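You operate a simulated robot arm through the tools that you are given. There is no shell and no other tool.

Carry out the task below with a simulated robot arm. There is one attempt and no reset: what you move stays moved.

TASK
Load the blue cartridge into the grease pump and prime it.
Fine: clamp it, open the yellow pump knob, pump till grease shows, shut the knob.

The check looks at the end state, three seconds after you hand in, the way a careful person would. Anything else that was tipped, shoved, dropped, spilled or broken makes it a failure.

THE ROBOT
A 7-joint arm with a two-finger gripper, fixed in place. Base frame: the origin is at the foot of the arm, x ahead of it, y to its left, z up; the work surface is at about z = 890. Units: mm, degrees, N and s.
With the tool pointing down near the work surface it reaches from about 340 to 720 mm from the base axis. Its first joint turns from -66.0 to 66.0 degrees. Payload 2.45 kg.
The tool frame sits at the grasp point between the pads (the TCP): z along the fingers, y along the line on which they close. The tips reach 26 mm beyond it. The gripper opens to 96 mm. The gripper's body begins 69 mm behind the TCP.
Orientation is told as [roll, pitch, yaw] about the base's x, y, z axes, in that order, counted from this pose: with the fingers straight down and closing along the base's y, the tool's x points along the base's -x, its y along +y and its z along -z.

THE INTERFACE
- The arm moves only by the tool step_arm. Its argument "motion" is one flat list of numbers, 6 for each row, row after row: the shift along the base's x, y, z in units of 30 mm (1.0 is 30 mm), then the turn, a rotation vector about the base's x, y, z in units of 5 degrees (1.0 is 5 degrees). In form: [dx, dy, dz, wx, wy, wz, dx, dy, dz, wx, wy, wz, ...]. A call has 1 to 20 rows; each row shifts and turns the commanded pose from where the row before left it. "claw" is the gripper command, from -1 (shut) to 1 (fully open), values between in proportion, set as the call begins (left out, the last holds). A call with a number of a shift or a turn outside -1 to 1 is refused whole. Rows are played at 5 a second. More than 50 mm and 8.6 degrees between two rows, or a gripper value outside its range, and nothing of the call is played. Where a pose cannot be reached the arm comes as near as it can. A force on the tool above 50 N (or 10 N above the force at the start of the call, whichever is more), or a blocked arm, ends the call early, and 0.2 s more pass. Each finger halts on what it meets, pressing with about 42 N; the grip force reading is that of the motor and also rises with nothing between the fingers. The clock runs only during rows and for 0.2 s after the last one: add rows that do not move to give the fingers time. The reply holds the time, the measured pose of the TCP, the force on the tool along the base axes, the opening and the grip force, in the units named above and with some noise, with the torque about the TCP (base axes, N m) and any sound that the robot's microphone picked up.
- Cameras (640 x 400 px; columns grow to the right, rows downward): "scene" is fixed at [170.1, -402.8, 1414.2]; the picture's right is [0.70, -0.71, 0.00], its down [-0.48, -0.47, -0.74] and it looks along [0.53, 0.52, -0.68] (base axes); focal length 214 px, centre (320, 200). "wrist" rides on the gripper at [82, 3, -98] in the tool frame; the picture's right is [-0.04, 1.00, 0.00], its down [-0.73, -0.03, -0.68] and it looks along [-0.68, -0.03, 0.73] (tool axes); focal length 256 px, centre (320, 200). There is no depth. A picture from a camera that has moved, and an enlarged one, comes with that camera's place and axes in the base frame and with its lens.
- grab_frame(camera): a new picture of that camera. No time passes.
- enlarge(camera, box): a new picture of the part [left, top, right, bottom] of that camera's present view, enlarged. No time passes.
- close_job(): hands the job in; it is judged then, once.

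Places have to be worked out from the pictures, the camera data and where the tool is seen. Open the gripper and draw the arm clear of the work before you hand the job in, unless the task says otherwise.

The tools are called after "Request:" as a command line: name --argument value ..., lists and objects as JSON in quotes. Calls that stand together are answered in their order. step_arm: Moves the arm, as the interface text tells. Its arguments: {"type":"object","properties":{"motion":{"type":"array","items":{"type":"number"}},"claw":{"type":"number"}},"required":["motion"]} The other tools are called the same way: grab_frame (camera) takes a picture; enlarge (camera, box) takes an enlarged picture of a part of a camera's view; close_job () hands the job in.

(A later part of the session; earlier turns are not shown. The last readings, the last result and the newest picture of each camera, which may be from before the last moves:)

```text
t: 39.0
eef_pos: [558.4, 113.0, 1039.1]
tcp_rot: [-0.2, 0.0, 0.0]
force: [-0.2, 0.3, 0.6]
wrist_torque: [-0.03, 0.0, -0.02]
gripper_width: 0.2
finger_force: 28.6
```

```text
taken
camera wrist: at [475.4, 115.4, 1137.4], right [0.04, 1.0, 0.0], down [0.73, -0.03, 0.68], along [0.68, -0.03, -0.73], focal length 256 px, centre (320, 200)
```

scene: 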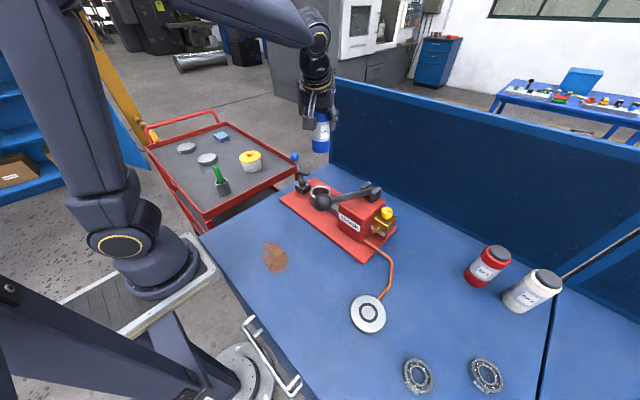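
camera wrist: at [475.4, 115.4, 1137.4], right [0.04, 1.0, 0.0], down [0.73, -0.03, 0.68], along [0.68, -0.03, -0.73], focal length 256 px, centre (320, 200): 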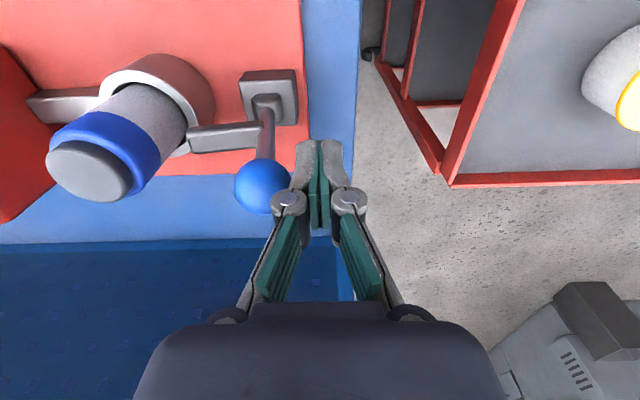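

The ball has moved to y≈82 with little force, so the lever follows. I keep pushing toward -y.

Request:
step_arm --motion '[0, -0.2, 0, 0, 0, 0, 0, -0.2, 0, 0, 0, 0, 0, -0.2, 0, 0, 0, 0, 0, -0.2, 0, 0, 0, 0, 0, -0.2, 0, 0, 0, 0]'

Request:
grab_frame --camera "wrist"

Request:
enlarge --camera "scene" --box '[270, 120, 366, 220]'

```text
t: 40.2
eef_pos: [557.8, 82.3, 1039.8]
tcp_rot: [0.0, 0.0, 0.0]
force: [0.4, -0.5, 0.5]
wrist_torque: [-0.01, 0.0, -0.03]
gripper_width: 0.0
finger_force: 28.6
```

```text
taken
camera wrist: at [475.1, 85.7, 1137.4], right [0.04, 1.0, 0.0], down [0.73, -0.03, 0.68], along [0.68, -0.03, -0.73], focal length 256 px, centre (320, 200)
```

wrist: 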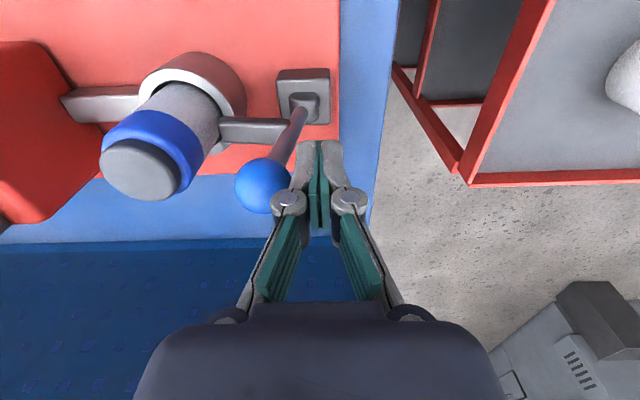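

```text
4.00 times, centred on (318, 170) of scene
camera zoom: at [170.1, -402.7, 1414.2], right [0.7, -0.71, 0.0], down [-0.48, -0.47, -0.74], along [0.53, 0.52, -0.68], focal length 858 px, centre (328, 320)
```

zoom: 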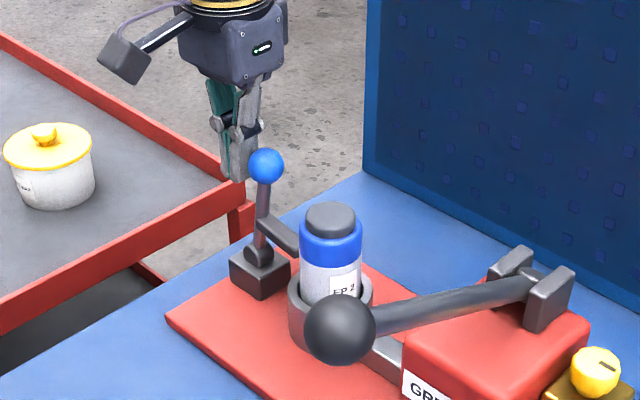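

The lever is past vertical and the pad is nearing the cartridge. I push on gently in small rows, watching force.

Request:
step_arm --motion '[0, -0.1, 0, 0, 0, 0, 0, -0.1, 0, 0, 0, 0, 0, -0.1, 0, 0, 0, 0, 0, -0.1, 0, 0, 0, 0]'

Request:
enlarge --camera "scene" --box '[280, 140, 360, 220]'

Request:
enlarge --camera "wrist" --box '[80, 30, 380, 230]'

```text
t: 41.2
eef_pos: [556.5, 71.3, 1039.6]
tcp_rot: [-0.1, 0.0, 0.0]
force: [0.4, -0.2, -0.4]
wrist_torque: [-0.03, -0.02, 0.0]
gripper_width: 0.0
finger_force: 28.3
```

```text
5.00 times, centred on (320, 180) of scene
camera zoom: at [170.1, -402.8, 1414.2], right [0.7, -0.71, 0.0], down [-0.48, -0.47, -0.74], along [0.53, 0.52, -0.68], focal length 1072 px, centre (320, 300)
```

zoom: 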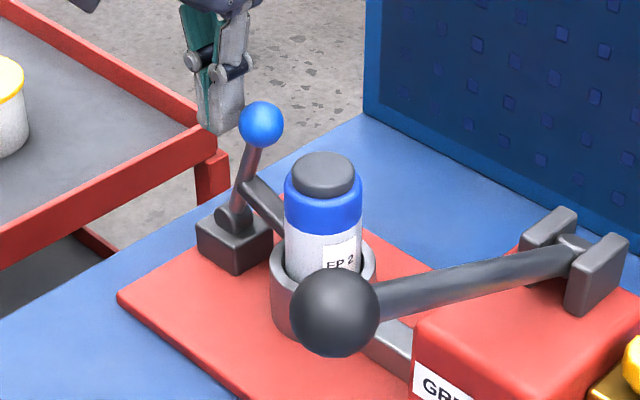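

```text
2.00 times, centred on (230, 130) of wrist
camera zoom: at [475.1, 74.0, 1137.7], right [0.04, 1.0, 0.0], down [0.73, -0.03, 0.68], along [0.68, -0.03, -0.73], focal length 512 px, centre (500, 340)
```

zoom: 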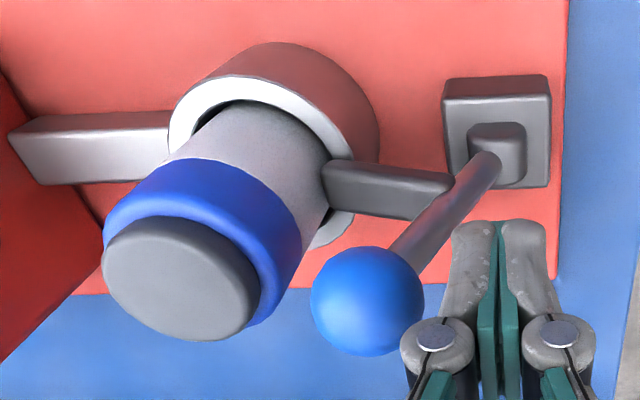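

The lever has tipped over ahead of the finger, its ball now at y≈35, and the pad end appears to rest against the cartridge at the ring. I push on a little to feel whether it is fully home.

Request:
step_arm --motion '[0, -0.1, 0, 0, 0, 0, 0, -0.1, 0, 0, 0, 0, 0, -0.1, 0, 0, 0, 0, 0, -0.1, 0, 0, 0, 0]'

Request:
enlarge --camera "wrist" --box '[80, 30, 380, 230]'

```text
t: 42.2
eef_pos: [557.2, 64.1, 1039.3]
tcp_rot: [0.2, -0.1, 0.2]
force: [0.6, 18.6, 1.5]
wrist_torque: [0.11, -0.01, 0.03]
gripper_width: 0.0
finger_force: 28.6
```

```text
2.00 times, centred on (230, 130) of wrist
camera zoom: at [474.9, 65.1, 1137.6], right [0.04, 1.0, 0.0], down [0.73, -0.03, 0.68], along [0.68, -0.02, -0.73], focal length 512 px, centre (500, 340)
```

zoom: 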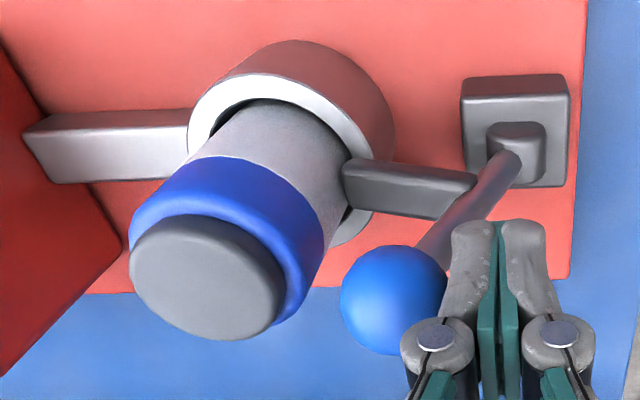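

Resistance rose to 18.6 N, so the clamp is hard against the cartridge. I back off and check that it stays put.

Request:
step_arm --motion '[0, 0.3, 0, 0, 0, 0, 0, 0.5, 0, 0, 0, 0, 0, 0.5, 0.5, 0, 0, 0, 0, 0.3, 1, 0, 0, 0, 0, 0, 1, 0, 0, 0, 0, 0, 1, 0, 0, 0]'

Request:
enlarge --camera "scene" --box '[280, 140, 360, 220]'

Request:
grab_frame --camera "wrist"

```text
t: 43.6
eef_pos: [556.4, 106.7, 1145.6]
tcp_rot: [0.0, -0.1, 0.0]
force: [0.1, -0.7, -0.4]
wrist_torque: [0.02, -0.03, -0.03]
gripper_width: 0.2
finger_force: 28.8
```

```text
5.00 times, centred on (320, 180) of scene
camera zoom: at [170.1, -402.8, 1414.2], right [0.7, -0.71, 0.0], down [-0.48, -0.47, -0.74], along [0.53, 0.52, -0.68], focal length 1072 px, centre (320, 300)
```

zoom: 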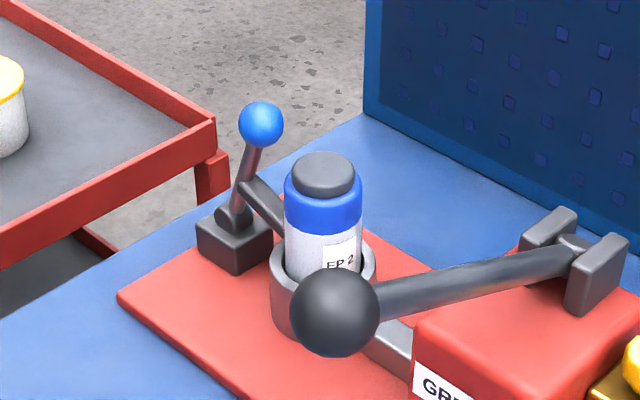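

```text
taken
camera wrist: at [475.1, 110.0, 1244.2], right [0.04, 1.0, 0.0], down [0.73, -0.03, 0.68], along [0.68, -0.03, -0.73], focal length 256 px, centre (320, 200)
```

wrist: 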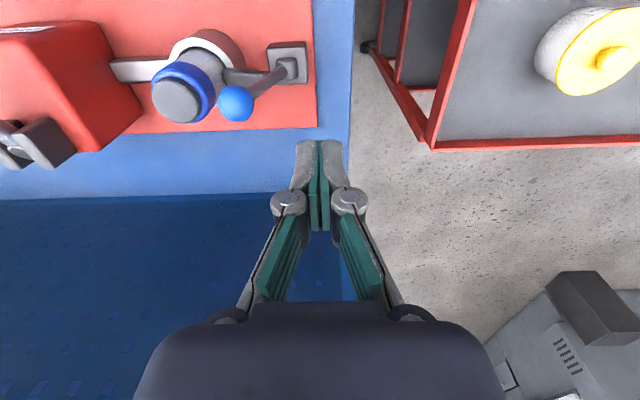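

The clamp stays closed and the cartridge is upright. Now I move over to look at the yellow bleed knob, crossing high above the pump handle with fingers closed.

Request:
step_arm --motion '[-0.087, -0.6, 0.9, 0, 0, 0, -0.087, -0.913, 0.9, 0, 0, 0, -0.087, -0.913, 0.9, 0, 0, 0, -0.087, -0.913, 0, 0, 0, 0, -0.087, -0.913, 0, 0, 0, 0, -0.087, -0.913, 0, 0, 0, 0, -0.087, -0.913, 0, 0, 0, 0, -0.087, -0.913, 0, 0, 0, 0, -0.087, -0.913, 0, 0, 0, 0, -0.087, -0.913, 0, 0, 0, 0, -0.087, -0.913, 0, 0, 0, 0, -0.087, -0.913, 0, 0, 0, 0, -0.087, -0.913, -0.9, 0, 0, 0, 0, -0.3, -0.9, 0, 0, 0, 0, 0, -0.7, 0, 0, 0]'

Request:
grab_frame --camera "wrist"

Request:
grab_frame --camera "scene"

```text
t: 46.8
eef_pos: [523.1, -248.2, 1150.8]
tcp_rot: [-0.1, 0.0, 0.1]
force: [0.5, 0.3, 0.5]
wrist_torque: [0.02, 0.02, -0.01]
gripper_width: 0.0
finger_force: 28.1
```

```text
taken
camera wrist: at [441.4, -246.1, 1248.1], right [0.04, 1.0, 0.0], down [0.73, -0.03, 0.68], along [0.68, -0.03, -0.73], focal length 256 px, centre (320, 200)
```

wrist: 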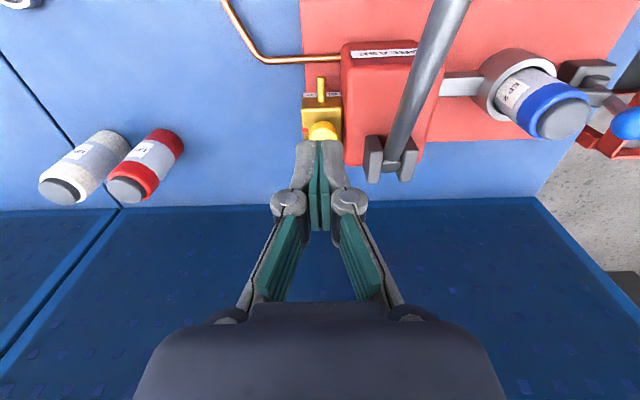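

```text
taken
```

scene: 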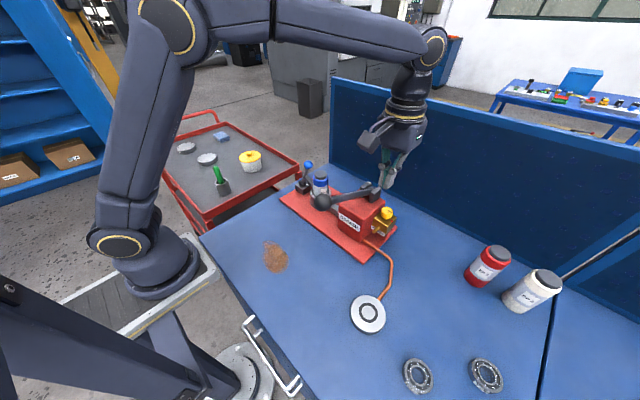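

The fingers hide part of the knob, so I open them and move back 30 mm for a clear view.

Request:
step_arm --motion '[-0.5, 0, 0.2, 0, 0, 0, -0.5, 0, 0.1, 0, 0, 0, 0, 0, 0, 0, 0, 0, 0, 0, 0, 0, 0, 0, 0, 0, 0, 0, 0, 0, 0, 0, 0, 0, 0, 0]' --claw 1

Request:
enlarge --camera "wrist" --box '[240, 40, 440, 190]'

Request:
enlarge --camera "scene" --box '[350, 175, 410, 250]'

```text
t: 48.2
eef_pos: [492.4, -248.5, 1159.2]
tcp_rot: [0.0, 0.1, 0.0]
force: [0.2, 0.1, -0.7]
wrist_torque: [0.03, -0.02, 0.04]
gripper_width: 96.0
finger_force: 0.2
```

```text
2.67 times, centred on (340, 115) of wrist
camera zoom: at [411.3, -245.8, 1257.6], right [0.04, 1.0, 0.0], down [0.73, -0.03, 0.68], along [0.68, -0.03, -0.73], focal length 683 px, centre (267, 427)
```

zoom: 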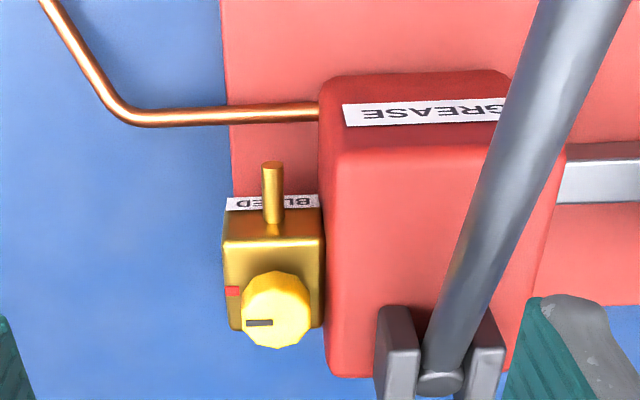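

```text
5.33 times, centred on (380, 212) of scene
camera zoom: at [170.1, -402.8, 1414.2], right [0.7, -0.71, 0.0], down [-0.48, -0.47, -0.74], along [0.53, 0.52, -0.68], focal length 1144 px, centre (0, 133)
```

zoom: 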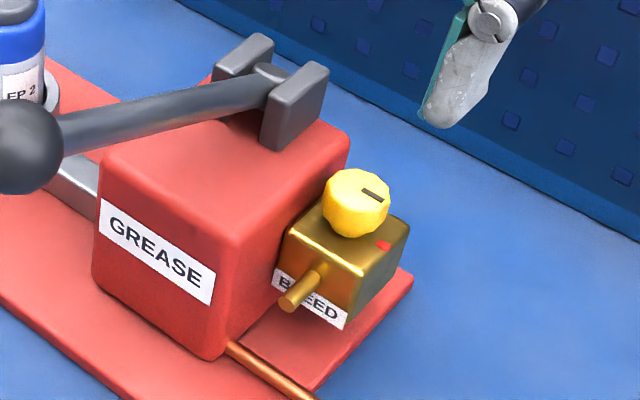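

The knob's top centre comes out at (581, -250, 1007), diameter 30, with the block top at z≈983 and the pump body's side at y≈-223 rising to z≈1001. To keep clear of the body I grip it with the fingers closing roughly along x, at yaw 65°, and turn to 115° per stroke. I move above it with a 38 mm opening.

Request:
step_arm --motion '[0.211, -0.0036, 0, 0, 0, 0.929, 0.211, -0.0036, 0, 0, 0, 0.929, 0.211, -0.0036, 0, 0, 0, 0.929, 0.211, -0.0036, 0, 0, 0, 0.929, 0.211, -0.0036, 0, 0, 0, 0.929, 0.211, -0.0036, 0, 0, 0, 0.929, 0.211, -0.0036, 0, 0, 0, 0.929, 0.211, -0.0036, 0, 0, 0, 0.929, 0.211, -0.0036, 0, 0, 0, 0.929, 0.211, -0.0036, 0, 0, 0, 0.929, 0.211, -0.0036, 0, 0, 0, 0.929, 0.211, -0.0036, 0, 0, 0, 0.929, 0.211, -0.0036, -0.3, 0, 0, 0.929, 0.211, -0.0036, -0.5, 0, 0, 0.929, 0, 0, -0.5, 0, 0, 0, 0, 0, -0.4, 0, 0, 0]' --claw -0.208

Request:
grab_frame --camera "wrist"

Request:
enlarge --camera "scene" --box '[340, 130, 436, 250]'

```text
t: 51.6
eef_pos: [581.9, -250.2, 1107.3]
tcp_rot: [-0.1, -0.1, 65.1]
force: [0.2, 0.0, -0.3]
wrist_torque: [0.01, 0.0, 0.01]
gripper_width: 38.2
finger_force: 0.1
```

```text
taken
camera wrist: at [544.0, -323.0, 1206.0], right [-0.89, 0.46, 0.0], down [0.33, 0.65, 0.68], along [0.31, 0.6, -0.73], focal length 256 px, centre (320, 200)
```

wrist: 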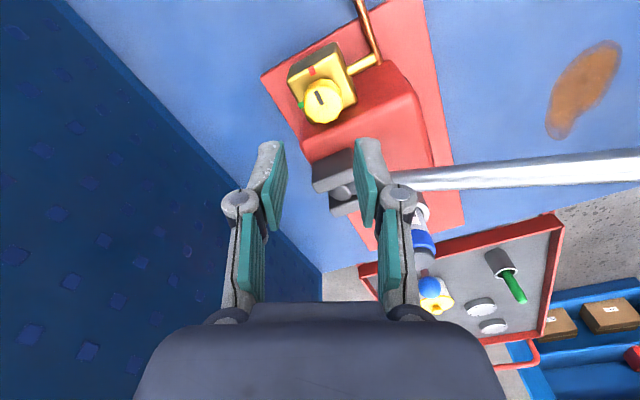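

```text
3.33 times, centred on (388, 190) of scene
camera zoom: at [170.1, -402.8, 1414.1], right [0.7, -0.71, 0.0], down [-0.48, -0.47, -0.74], along [0.53, 0.52, -0.68], focal length 715 px, centre (93, 233)
```

zoom: 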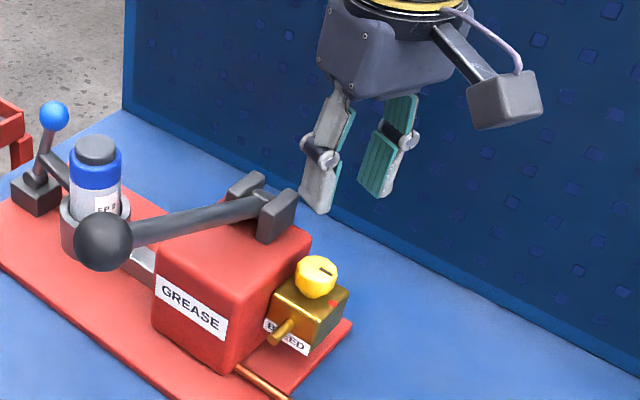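

There is a green mark on the block's +x side: open is the slot turned from red (-y) to green (+x), i.e. 90° counter-clockwise. I check it enlarged and descend most of the way.

Request:
enlarge --camera "wrist" --box '[270, 20, 400, 140]'

Request:
step_arm --motion '[-0.02, -0.02, -0.6, 0, 0, 0, 0, 0, -0.6, 0, 0, 0, 0, 0, -0.6, 0, 0, 0, 0, 0, -0.4, 0, 0, 0, 0, 0, 0, 0, 0, 0]'

Request:
grab_frame --camera "wrist"

Request:
enlarge --camera "scene" --box '[350, 170, 414, 250]'

```text
3.33 times, centred on (335, 80) of wrist
camera zoom: at [544.0, -323.0, 1206.0], right [-0.89, 0.46, 0.0], down [0.33, 0.65, 0.68], along [0.31, 0.6, -0.73], focal length 853 px, centre (270, 600)
```

zoom: 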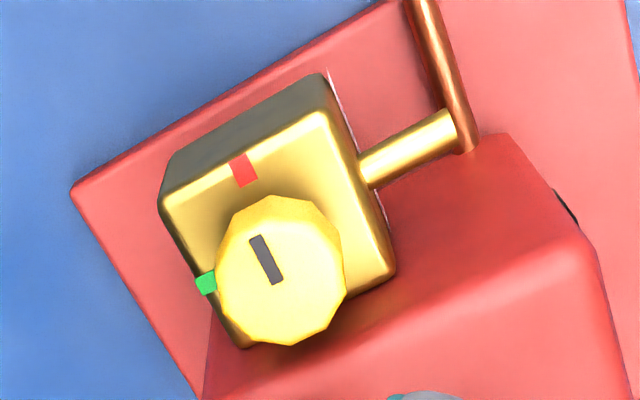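

```text
t: 52.8
eef_pos: [581.1, -250.2, 1041.9]
tcp_rot: [-0.1, 0.0, 65.1]
force: [0.1, -0.2, 0.1]
wrist_torque: [-0.02, 0.01, -0.01]
gripper_width: 37.8
finger_force: 0.0
```

```text
taken
camera wrist: at [543.2, -323.3, 1140.1], right [-0.89, 0.46, 0.0], down [0.33, 0.65, 0.68], along [0.31, 0.6, -0.73], focal length 256 px, centre (320, 200)
```

wrist: 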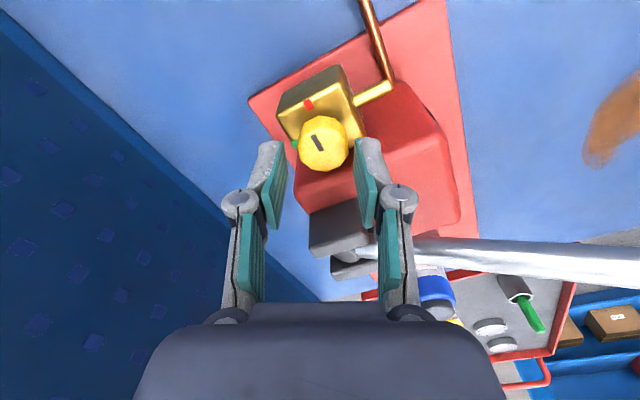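

```text
5.00 times, centred on (382, 210) of scene
camera zoom: at [170.1, -402.8, 1414.2], right [0.7, -0.71, 0.0], down [-0.48, -0.47, -0.74], along [0.53, 0.52, -0.68], focal length 1072 px, centre (10, 150)
```

zoom: 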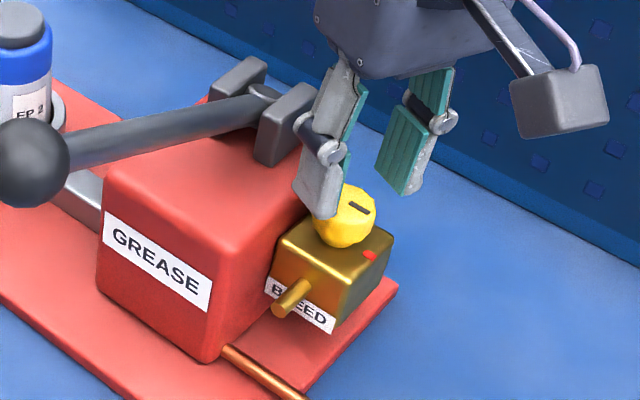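

Knob is nearly centred between the fingers (about 1.5 mm off laterally). I correct this and descend to z≈1014 so the tips end ~5 mm above the block.

Request:
step_arm --motion '[-0.06, -0.01, -0.2, 0, 0, 0, 0, 0, -0.25, 0, 0, 0, 0, 0, -0.25, 0, 0, 0, 0, 0, -0.2, 0, 0, 0, 0, 0, 0, 0, 0, 0]'

Request:
grab_frame --camera "wrist"

Request:
enlarge --camera "scene" --box '[350, 170, 414, 250]'

```text
t: 54.0
eef_pos: [579.2, -250.3, 1014.3]
tcp_rot: [-0.1, 0.0, 65.1]
force: [-1.2, -0.1, 0.4]
wrist_torque: [-0.04, -0.03, 0.01]
gripper_width: 37.8
finger_force: 0.1
```

```text
taken
camera wrist: at [541.2, -324.1, 1113.2], right [-0.89, 0.46, 0.0], down [0.33, 0.65, 0.68], along [0.31, 0.6, -0.73], focal length 256 px, centre (320, 200)
```

wrist: 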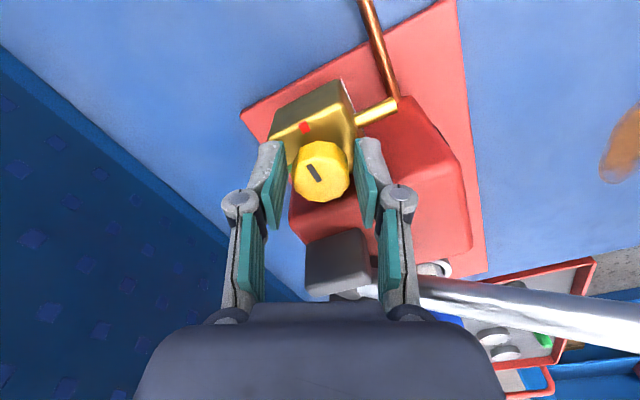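

```text
5.00 times, centred on (382, 210) of scene
camera zoom: at [170.1, -402.8, 1414.2], right [0.7, -0.71, 0.0], down [-0.48, -0.47, -0.74], along [0.53, 0.52, -0.68], focal length 1072 px, centre (10, 150)
```

zoom: 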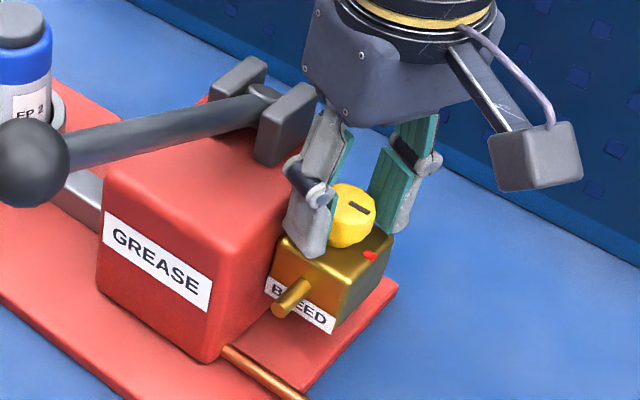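

The knob sits centred between the pads. I close on it.

Request:
step_arm --motion '[0, 0, 0, 0, 0, 0, 0, 0, 0, 0, 0, 0, 0, 0, 0, 0, 0, 0, 0, 0, 0, 0, 0, 0]' --claw -1

Request:
step_arm --motion '[0, 0, 0, 0, 0, 0.5, 0, 0, 0, 0, 0, 0.5, 0, 0, 0, 0, 0, 0]'

```text
t: 55.0
eef_pos: [577.9, -250.3, 1015.2]
tcp_rot: [-0.1, -0.1, 65.1]
force: [-3.7, 2.1, 0.0]
wrist_torque: [0.02, 0.16, -0.03]
gripper_width: 30.0
finger_force: 44.8
```

```text
t: 55.8
eef_pos: [579.6, -250.2, 1016.2]
tcp_rot: [0.1, 0.0, 70.0]
force: [-3.9, 1.7, -0.5]
wrist_torque: [-0.23, 0.35, 0.0]
gripper_width: 29.9
finger_force: 45.1
```

Gripped at 30 mm; turning 5° meets no resistance. I turn on to yaw 115°.

Request:
step_arm --motion '[0, 0, 0, 0, 0, 0.9, 0, 0, 0, 0, 0, 0.9, 0, 0, 0, 0, 0, 0.9, 0, 0, 0, 0, 0, 0.9, 0, 0, 0, 0, 0, 0.9, 0, 0, 0, 0, 0, 0.9, 0, 0, 0, 0, 0, 0.9, 0, 0, 0, 0, 0, 0.9, 0, 0, 0, 0, 0, 0.9, 0, 0, 0, 0, 0, 0.9, 0, 0, 0, 0, 0, 0]'

Request:
grab_frame --camera "wrist"

Request:
enlarge --camera "scene" --box '[350, 170, 414, 250]'

```text
t: 58.2
eef_pos: [580.7, -250.7, 1014.6]
tcp_rot: [-0.4, 0.1, 115.1]
force: [22.7, -1.2, -10.0]
wrist_torque: [0.45, -0.11, -0.06]
gripper_width: 29.9
finger_force: 45.1
```

```text
taken
camera wrist: at [611.9, -326.6, 1113.4], right [-0.92, -0.39, -0.01], down [-0.29, 0.68, 0.68], along [-0.26, 0.63, -0.74], focal length 256 px, centre (320, 200)
```

wrist: 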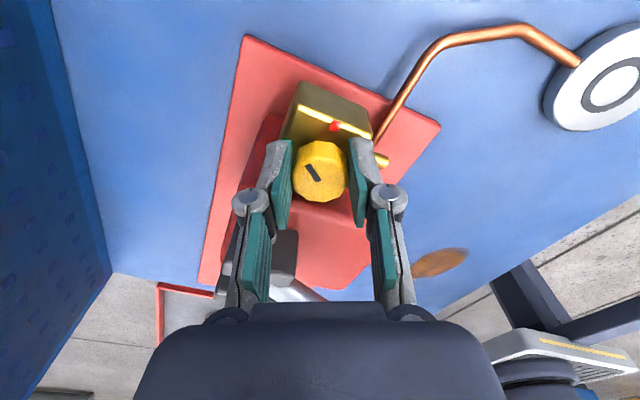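

```text
5.00 times, centred on (382, 210) of scene
camera zoom: at [170.9, -402.9, 1414.0], right [0.7, -0.71, 0.0], down [-0.48, -0.47, -0.74], along [0.53, 0.52, -0.68], focal length 1072 px, centre (10, 150)
```

zoom: 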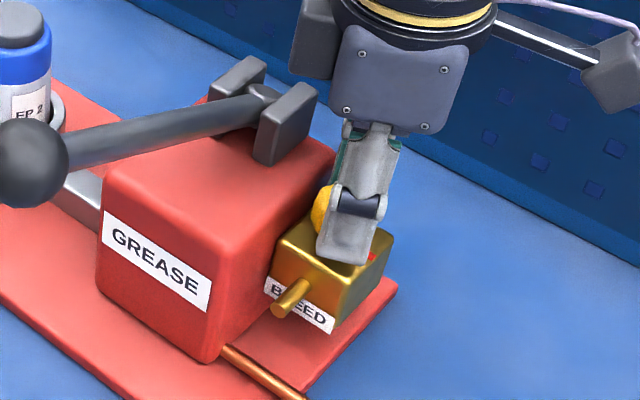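

The slot has turned with the gripper, 50° so far. I release, and check that the knob stays.

Request:
step_arm --motion '[0, 0, 0, 0, 0, 0, 0, 0, 0, 0, 0, 0, 0, 0, 0, 0, 0, 0]' --claw -0.208

Request:
enlarge --camera "wrist" --box '[220, 70, 420, 230]'

```text
t: 59.0
eef_pos: [578.1, -250.8, 1014.4]
tcp_rot: [-0.1, -0.1, 115.1]
force: [-0.4, -0.1, 0.6]
wrist_torque: [-0.02, 0.0, 0.01]
gripper_width: 37.7
finger_force: 0.0
```

```text
2.50 times, centred on (320, 150) of wrist
camera zoom: at [610.1, -327.1, 1113.3], right [-0.92, -0.39, 0.0], down [-0.28, 0.68, 0.68], along [-0.26, 0.63, -0.73], focal length 640 px, centre (320, 325)
```

zoom: 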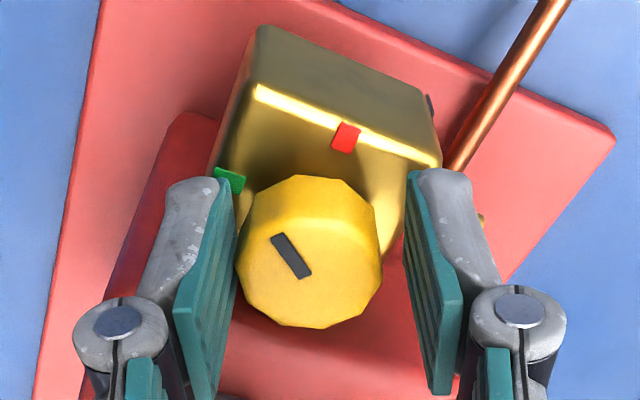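

The knob stays and points halfway between red and green. Its axis is about 2.5 mm further in +x than my TCP, so I correct, turn back to yaw 65° with the fingers open, and check.

Request:
step_arm --motion '[0.08, 0, 0, 0, 0, 0, 0, 0, 0, 0, 0, -1, 0, 0, 0, 0, 0, -1, 0, 0, 0, 0, 0, -1, 0, 0, 0, 0, 0, -1, 0, 0, 0, 0, 0, -1, 0, 0, 0, 0, 0, -1, 0, 0, 0, 0, 0, -1, 0, 0, 0, 0, 0, -1, 0, 0, 0, 0, 0, -1, 0, 0, 0, 0, 0, -1, 0, 0, 0, 0, 0, 0]'

Request:
enlarge --camera "wrist" --box '[220, 70, 420, 230]'

```text
t: 61.6
eef_pos: [582.8, -251.0, 1015.7]
tcp_rot: [0.0, 0.0, 65.0]
force: [-0.3, -0.2, 0.2]
wrist_torque: [-0.03, -0.01, 0.03]
gripper_width: 38.0
finger_force: 0.0
```

```text
2.50 times, centred on (320, 150) of wrist
camera zoom: at [543.7, -324.1, 1113.7], right [-0.89, 0.46, 0.0], down [0.34, 0.65, 0.68], along [0.31, 0.6, -0.73], focal length 640 px, centre (320, 325)
```

zoom: 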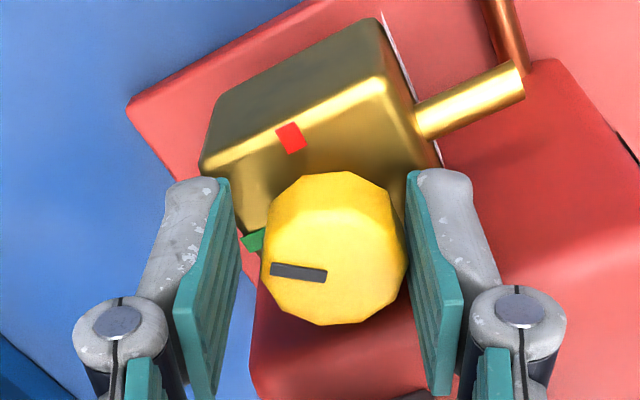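

At this angle the knob is ~2 mm off the other way, so its axis must be at about (579.6, -248.3). I shift there, grip, and turn 40° more.

Request:
step_arm --motion '[-0.037, 0.085, 0, 0, 0, 0, 0, 0, 0, 0, 0, 0]'

Request:
step_arm --motion '[0, 0, 0, 0, 0, 0, 0, 0, 0, 0, 0, 0, 0, 0, 0, 0, 0, 0, 0, 0, 0, 0, 0, 0]' --claw -1

Request:
step_arm --motion '[0, 0, 0, 0, 0, 0.9, 0, 0, 0, 0, 0, 0.9, 0, 0, 0, 0, 0, 0.9, 0, 0, 0, 0, 0, 0.9, 0, 0, 0, 0, 0, 0.9, 0, 0, 0, 0, 0, 0.9, 0, 0, 0, 0, 0, 0.9, 0, 0, 0, 0, 0, 0.9, 0, 0, 0, 0, 0, 0]'

Request:
enlarge --camera "wrist" --box '[220, 70, 420, 230]'

```text
t: 62.2
eef_pos: [579.3, -248.7, 1016.4]
tcp_rot: [-0.1, 0.0, 65.1]
force: [0.0, -2.7, -0.4]
wrist_torque: [-0.05, 0.02, 0.08]
gripper_width: 37.6
finger_force: 0.1
```

```text
t: 63.2
eef_pos: [579.1, -247.3, 1015.4]
tcp_rot: [0.0, 0.0, 65.0]
force: [-7.6, 5.6, 4.2]
wrist_torque: [0.27, 0.33, -0.03]
gripper_width: 29.6
finger_force: 45.0
```

```text
t: 65.2
eef_pos: [580.1, -248.8, 1017.2]
tcp_rot: [-0.1, 0.0, 101.1]
force: [-12.2, 8.8, 1.9]
wrist_torque: [-0.13, 0.2, 0.06]
gripper_width: 30.0
finger_force: 45.1
```

```text
2.50 times, centred on (320, 150) of wrist
camera zoom: at [592.1, -329.4, 1113.8], right [-0.99, -0.15, 0.0], down [-0.11, 0.72, 0.68], along [-0.1, 0.67, -0.73], focal length 640 px, centre (320, 325)
```

zoom: 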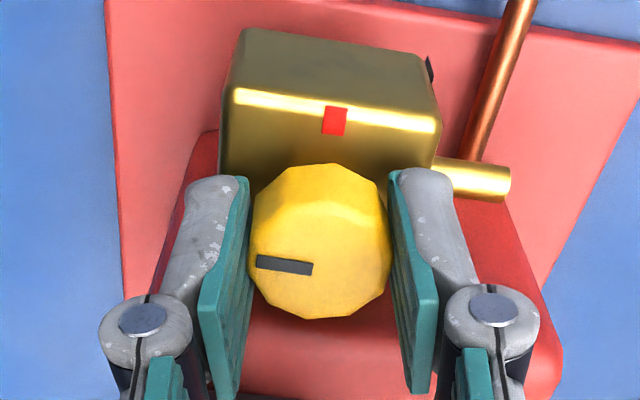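

The slot has turned 86° and points almost at +x where the green mark is. I turn the last 4–5°.

Request:
step_arm --motion '[0, 0, 0, 0, 0, 0.5, 0, 0, 0, 0, 0, 0.4, 0, 0, 0, 0, 0, 0]'

Request:
step_arm --motion '[0, 0, 0, 0, 0, 0, 0, 0, 0, 0, 0, 0, 0, 0, 0, 0, 0, 0]' --claw -0.208

Request:
enlarge --camera "wrist" --box '[220, 70, 420, 230]'

```text
t: 66.0
eef_pos: [580.0, -250.0, 1014.9]
tcp_rot: [0.0, 0.0, 105.6]
force: [-12.1, 6.9, 2.7]
wrist_torque: [0.72, 0.34, -0.76]
gripper_width: 30.2
finger_force: 44.6
```

```text
t: 66.8
eef_pos: [580.7, -248.1, 1016.8]
tcp_rot: [-0.1, -0.1, 105.6]
force: [0.2, 1.0, 1.0]
wrist_torque: [0.0, 0.04, -0.02]
gripper_width: 37.8
finger_force: 0.1
```

```text
2.50 times, centred on (320, 150) of wrist
camera zoom: at [599.0, -328.6, 1113.7], right [-0.97, -0.23, 0.0], down [-0.17, 0.71, 0.68], along [-0.16, 0.66, -0.73], focal length 640 px, centre (320, 325)
```

zoom: 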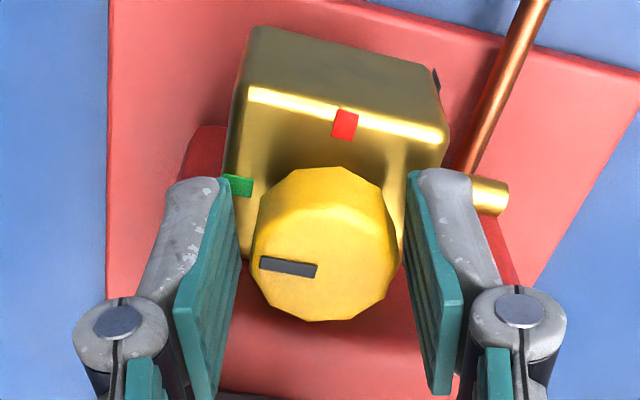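

The torque rose to 0.76 N·m, so the knob is at its open stop, slot parallel to the green mark's direction. I lift off vertically and turn the tool back.

Request:
step_arm --motion '[0, 0, 0.5, 0, 0, 0, 0, 0, 1, 0, 0, 0, 0, 0, 1, 0, 0, 0, 0, 0, 1, 0, 0, 0, 0, 0, 1, 0, 0, 0, 0, 0, 1, 0, 0, 0, 0, 0, 0.5, 0, 0, -0.96, 0, 0, 0, 0, 0, -0.96, 0, 0, 0, 0, 0, -0.96, 0, 0, 0, 0, 0, -0.96, 0, 0, 0, 0, 0, -0.96, 0, 0, 0, 0, 0, -0.96, 0, 0, 0, 0, 0, -0.96, 0, 0, 0, 0, 0, -0.96, 0, 0, 0, 0, 0, -0.96, 0, 0, 0, 0, 0, -0.96, 0, 0, 0, 0, 0, -0.96, 0, 0, 0, 0, 0, -0.96, 0, 0, 0, 0, 0, -0.96, 0, 0, 0, 0, 0, -0.96]'

Request:
step_arm --motion '[-0.7, 0.2, 0.2, 0, 0, -0.96, -0.7, 0.2, 0.2, 0, 0, -0.96, -0.7, 0.2, 0.2, 0, 0, -0.96, -0.7, 0.2, 0.2, 0, 0, -0.96, -0.7, 0.2, 0.2, 0, 0, -0.96, -0.7, 0.2, 0.2, 0, 0, -0.96, -0.7, 0.2, 0.2, 0, 0, -0.96, -0.7, 0.2, 0, 0, 0, -0.96, -0.7, 0.2, 0, 0, 0, 0, -0.7, 0.2, 0, 0, 0, 0, -0.7, 0.2, 0, 0, 0, 0, 0, 0, 0, 0, 0, 0]' --claw 1

Request:
grab_frame --camera "wrist"

Request:
grab_frame --camera "scene"

```text
t: 71.0
eef_pos: [580.3, -248.7, 1196.3]
tcp_rot: [-0.1, -0.1, 38.4]
force: [-0.2, 0.1, 0.5]
wrist_torque: [-0.01, -0.02, 0.02]
gripper_width: 38.4
finger_force: 0.0
```

```text
t: 73.6
eef_pos: [348.3, -182.5, 1238.3]
tcp_rot: [-0.1, 0.0, 0.0]
force: [0.5, -0.7, 0.7]
wrist_torque: [0.0, 0.0, 0.01]
gripper_width: 95.9
finger_force: 0.1
```

```text
taken
camera wrist: at [266.5, -179.3, 1335.7], right [0.04, 1.0, 0.0], down [0.73, -0.03, 0.68], along [0.68, -0.03, -0.73], focal length 256 px, centre (320, 200)
```

wrist: 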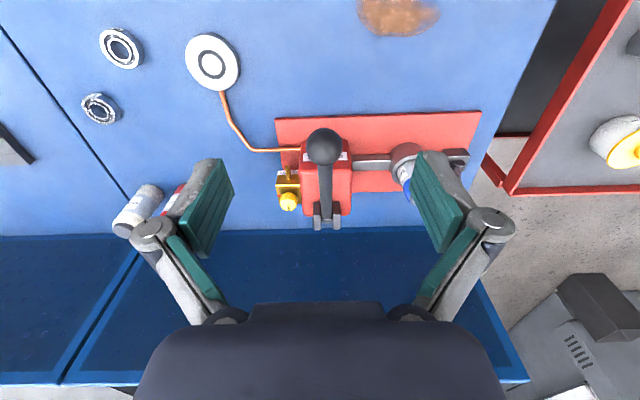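

```text
taken
```

scene: 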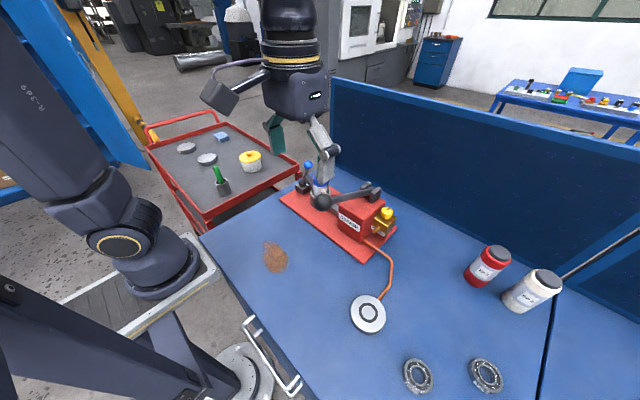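

The ball is at (403, -181, 1112), diameter 36, and its pivot at about (577, -183, 1040), so it swings in the x–z plane. I move over it with open fingers and descend around it.

Request:
step_arm --motion '[0.6, 0.01, -0.5, 0, 0, 0, 0.6, 0.01, -0.5, 0, 0, 0, 0.62, 0.01, -0.5, 0, 0, 0, 0, 0, -0.7, 0, 0, 0, 0, 0, -0.7, 0, 0, 0, 0, 0, -0.7, 0, 0, 0, 0, 0, -0.6, 0, 0, 0, 0, 0, 0, 0, 0, 0]'

Request:
grab_frame --camera "wrist"

```text
t: 75.4
eef_pos: [403.9, -181.4, 1111.4]
tcp_rot: [-0.1, 0.0, 0.0]
force: [-0.8, -0.9, -0.8]
wrist_torque: [-0.01, 0.05, -0.03]
gripper_width: 95.9
finger_force: 0.0
```

```text
taken
camera wrist: at [322.2, -178.8, 1209.3], right [0.04, 1.0, 0.0], down [0.73, -0.03, 0.68], along [0.68, -0.03, -0.73], focal length 256 px, centre (320, 200)
```

wrist: 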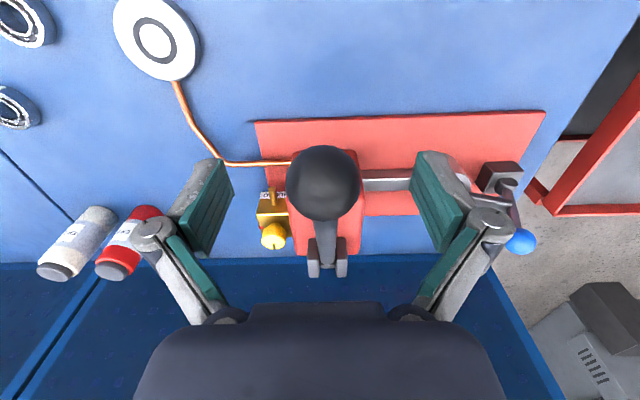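

The fingers straddle the ball symmetrically. I close on it.

Request:
step_arm --motion '[0, 0, 0, 0, 0, 0, 0, 0, 0, 0, 0, 0, 0, 0, 0, 0, 0, 0, 0, 0, 0, 0, 0, 0, 0, 0, 0, 0, 0, 0]' --claw -1

Request:
step_arm --motion '[-0.06, 0, -0.16, 0, 0, 0, -0.06, 0, -0.16, 0, 0, 0, -0.055, 0, -0.17, 0, 0, 0, 0, 0, 0, 0, 0, 0]'

```text
t: 76.6
eef_pos: [405.2, -181.0, 1112.7]
tcp_rot: [0.0, 0.0, 0.0]
force: [-0.7, 13.8, 3.3]
wrist_torque: [0.09, 0.1, -0.01]
gripper_width: 36.0
finger_force: 45.5
```

```text
t: 77.6
eef_pos: [399.4, -179.1, 1097.0]
tcp_rot: [0.0, 0.0, 0.1]
force: [-1.5, 22.4, 12.3]
wrist_torque: [0.0, -1.12, -0.02]
gripper_width: 36.0
finger_force: 44.8
```

The handle moves, with a twist building as the ball turns in the grip and some side load. From here I follow the arc, tilting the tool with the handle and shifting 1.5 mm in y.

Request:
step_arm --motion '[0, 0.05, 0, 0, -0.9, 0, -0.112, 0, -0.395, 0, -0.8, 0, -0.091, 0, -0.428, 0, -0.8, 0, -0.061, 0, -0.433, 0, -0.8, 0, 0, 0, 0, 0, 0, 0]'

Request:
grab_frame --camera "scene"

```text
t: 78.8
eef_pos: [388.7, -180.2, 1059.0]
tcp_rot: [0.0, -16.4, -0.1]
force: [-21.3, 5.3, 5.9]
wrist_torque: [0.07, 0.88, -0.03]
gripper_width: 35.9
finger_force: 45.2
```

```text
taken
```

scene: 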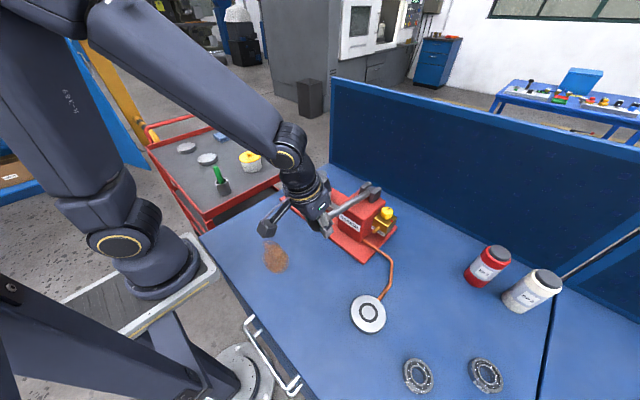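

Pump stroke going well; the x force shows the arc runs slightly nearer the base. I correct by 2 mm and continue the downstroke.

Request:
step_arm --motion '[-0.09, 0, -0.3, 0, -0.6, 0, -0.01, 0, -0.4, 0, -0.8, 0, 0, 0, 0, 0, 0, 0]'

```text
t: 79.6
eef_pos: [388.1, -179.9, 1038.9]
tcp_rot: [-0.2, -23.7, 0.1]
force: [-4.4, 2.5, 6.0]
wrist_torque: [-0.09, 0.57, 0.02]
gripper_width: 35.9
finger_force: 45.1
```

Forces are low. I continue down the arc.

Request:
step_arm --motion '[0.01, 0, -0.4, 0, -0.75, 0, 0.04, 0, -0.4, 0, -0.75, 0, 0, 0, 0, 0, 0, 0]'

Request:
step_arm --motion '[0.06, 0, -0.4, 0, -0.75, 0, 0, 0, 0, 0, 0, 0]'

Request:
grab_frame --camera "scene"

Request:
enlarge --camera "scene" --box '[310, 170, 420, 260]'

```text
t: 80.4
eef_pos: [390.0, -180.2, 1015.5]
tcp_rot: [-0.2, -31.3, 0.1]
force: [-14.9, 3.0, 22.8]
wrist_torque: [0.01, -0.02, 0.07]
gripper_width: 35.8
finger_force: 45.5
```

```text
t: 81.0
eef_pos: [394.4, -181.5, 1003.8]
tcp_rot: [-0.1, -35.0, 0.2]
force: [23.7, -3.9, 11.1]
wrist_torque: [0.02, 0.66, 0.04]
gripper_width: 38.6
finger_force: 44.6
```

```text
taken
```

scene: 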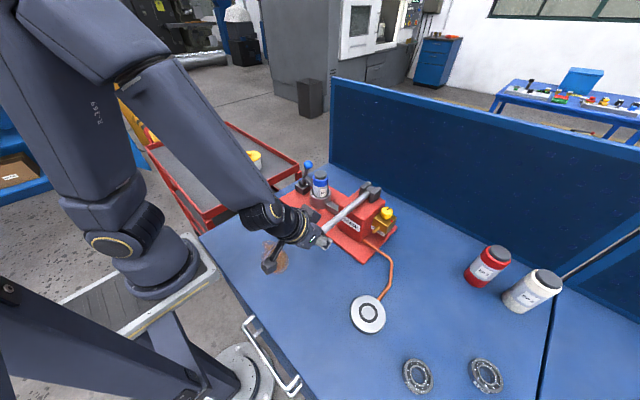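

```text
4.44 times, centred on (365, 215) of scene
camera zoom: at [170.7, -402.8, 1414.1], right [0.7, -0.71, 0.0], down [-0.48, -0.47, -0.74], along [0.53, 0.52, -0.68], focal length 953 px, centre (120, 133)
```

zoom: 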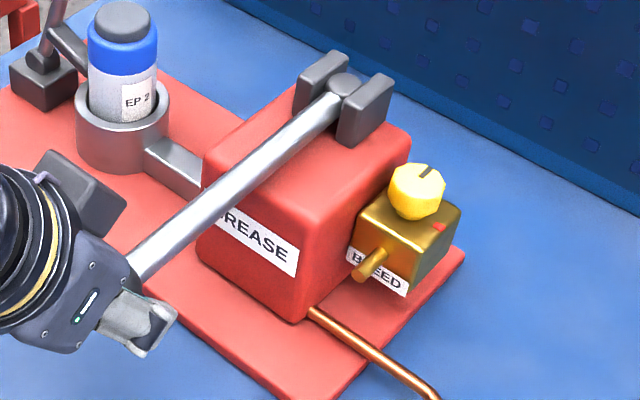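

The downstroke ended near z≈1010: the grip opened slightly, so the lever met its lower stop. No grease at the spout yet, and I run the handle back up along the same arc.

Request:
step_arm --motion '[-0.1, 0, 0.37, 0, 0.75, 0, -0.04, 0, 0.4, 0, 0.75, 0, -0.03, 0, 0.4, 0, 0.75, 0, 0, 0, 0, 0, 0, 0]'

```text
t: 82.0
eef_pos: [387.1, -179.9, 1038.4]
tcp_rot: [-0.1, -23.6, 0.0]
force: [34.4, 3.8, 1.9]
wrist_torque: [-0.1, 0.57, -0.06]
gripper_width: 37.4
finger_force: 44.6
```

There is a +34 N x force, so I check how the ball sits in the fingers.

Request:
enlarge --camera "scene" --box '[290, 170, 400, 260]'

Request:
grab_frame --camera "wrist"

```text
4.44 times, centred on (345, 215) of scene
camera zoom: at [171.1, -402.6, 1414.1], right [0.7, -0.71, 0.0], down [-0.48, -0.47, -0.74], along [0.53, 0.52, -0.68], focal length 953 px, centre (209, 133)
```

zoom: 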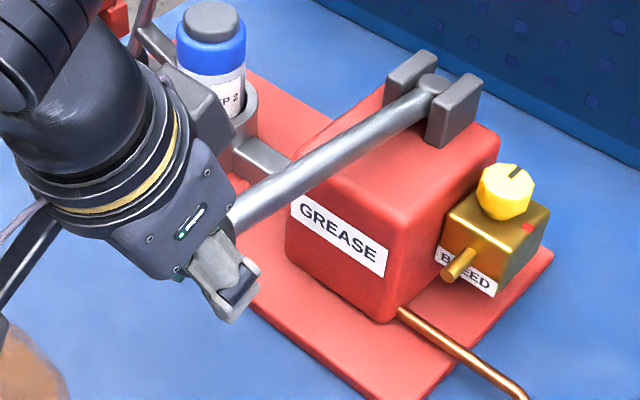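

```text
taken
camera wrist: at [273.5, -177.2, 1095.2], right [0.04, 1.0, 0.01], down [0.4, -0.03, 0.92], along [0.92, -0.03, -0.4], focal length 256 px, centre (320, 200)
```

wrist: 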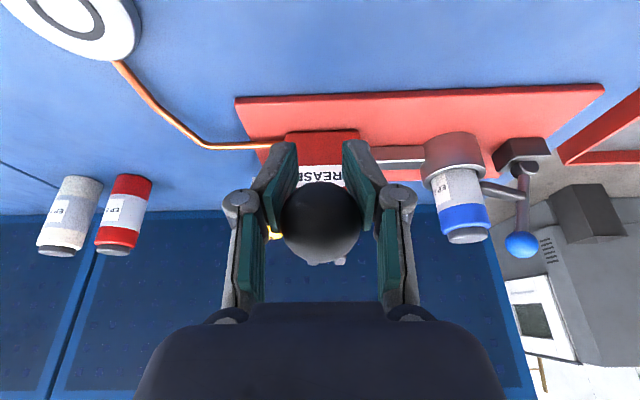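

The ball slid ~17 mm toward the palm when the lever hit its lower stop, but is still held. I continue the upstroke, easing the x offset.

Request:
step_arm --motion '[0.1, 0, 0.3, 0, 0.6, 0, 0.05, 0, 0.4, 0, 0.8, 0, 0.07, 0, 0.4, 0, 0.8, 0, 0, 0, 0, 0, 0, 0]'

Request:
step_arm --motion '[0.1, 0, 0.4, 0, 0.8, 0, 0.12, 0, 0.3, 0, 0.6, 0, 0, 0, 0, 0, 0, 0]'

Request:
grab_frame --camera "wrist"

Request:
enlarge --camera "scene" --box '[290, 150, 420, 260]'

```text
t: 82.9
eef_pos: [382.9, -179.3, 1064.9]
tcp_rot: [0.6, -11.0, -0.6]
force: [-7.8, -2.7, -2.2]
wrist_torque: [0.11, -0.23, -0.03]
gripper_width: 6.1
finger_force: 28.1
stopped in row 4: the force on the tool passed its limit at 54 N (the readings are from after the stop); the commanded pose is now the measured one
```

```text
t: 83.4
eef_pos: [378.7, -179.4, 1071.2]
tcp_rot: [1.2, -5.8, -1.0]
force: [-8.2, -1.9, -1.5]
wrist_torque: [0.01, -0.32, -0.08]
gripper_width: 6.0
finger_force: 28.6
stopped in row 2: the force on the tool passed its limit at 57 N (the readings are from after the stop); the commanded pose is now the measured one
```

```text
taken
camera wrist: at [286.9, -176.8, 1160.2], right [0.05, 1.0, 0.02], down [0.66, -0.05, 0.75], along [0.75, -0.02, -0.66], focal length 256 px, centre (320, 200)
```

wrist: 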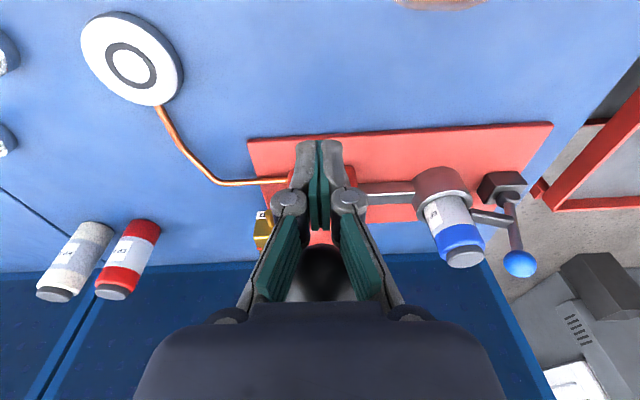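

```text
3.64 times, centred on (355, 205) of scene
camera zoom: at [169.8, -402.8, 1414.2], right [0.7, -0.71, 0.0], down [-0.48, -0.47, -0.74], along [0.53, 0.52, -0.68], focal length 780 px, centre (193, 182)
```

zoom: 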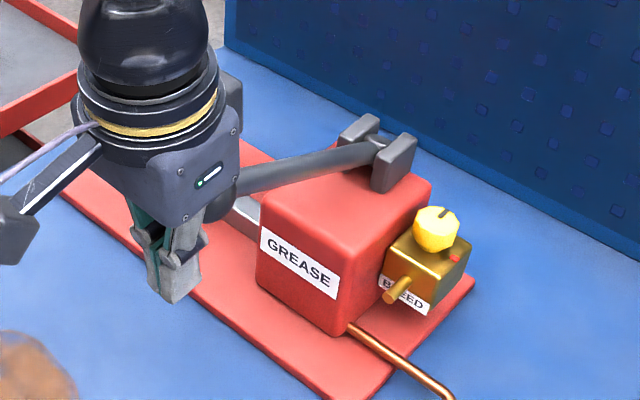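

The ball slipped up into the linkage and the fingers closed beneath it. I open fully to free it; the handle itself is back up.

Request:
step_arm --motion '[0, 0, 0, 0, 0, 0, 0, 0, 0, 0, 0, 0, 0, 0, 0, 0, 0, 0, 0, 0, 0, 0, 0, 0, 0, 0, 0, 0, 0, 0, 0, 0, 0, 0, 0, 0, 0, 0, 0, 0, 0, 0, 0, 0, 0, 0, 0, 0]' --claw 1

Request:
grab_frame --camera "wrist"

Request:
enlarge --camera "scene" --box '[290, 150, 420, 260]'

```text
t: 85.2
eef_pos: [380.7, -178.5, 1071.5]
tcp_rot: [1.1, -6.0, -0.8]
force: [-0.1, -0.2, 0.0]
wrist_torque: [0.01, 0.0, -0.03]
gripper_width: 96.0
finger_force: 0.0
```

```text
taken
camera wrist: at [287.9, -176.5, 1160.4], right [0.05, 1.0, 0.02], down [0.66, -0.05, 0.75], along [0.75, -0.02, -0.66], focal length 256 px, centre (320, 200)
```

wrist: 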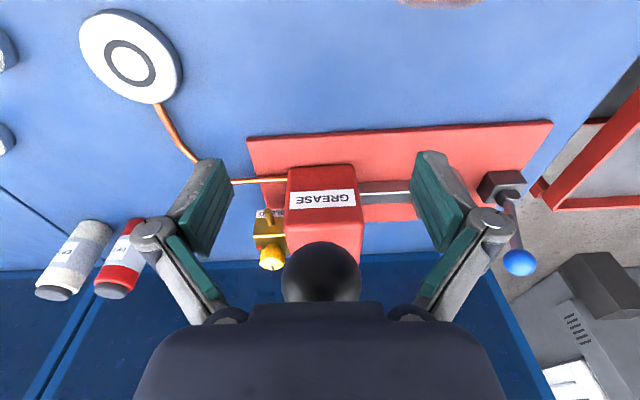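

```text
3.64 times, centred on (355, 205) of scene
camera zoom: at [170.1, -402.8, 1414.2], right [0.7, -0.71, 0.0], down [-0.48, -0.47, -0.74], along [0.53, 0.52, -0.68], focal length 780 px, centre (193, 182)
```

zoom: 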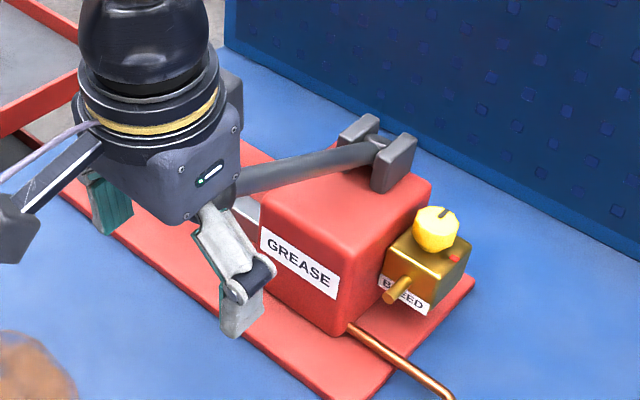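

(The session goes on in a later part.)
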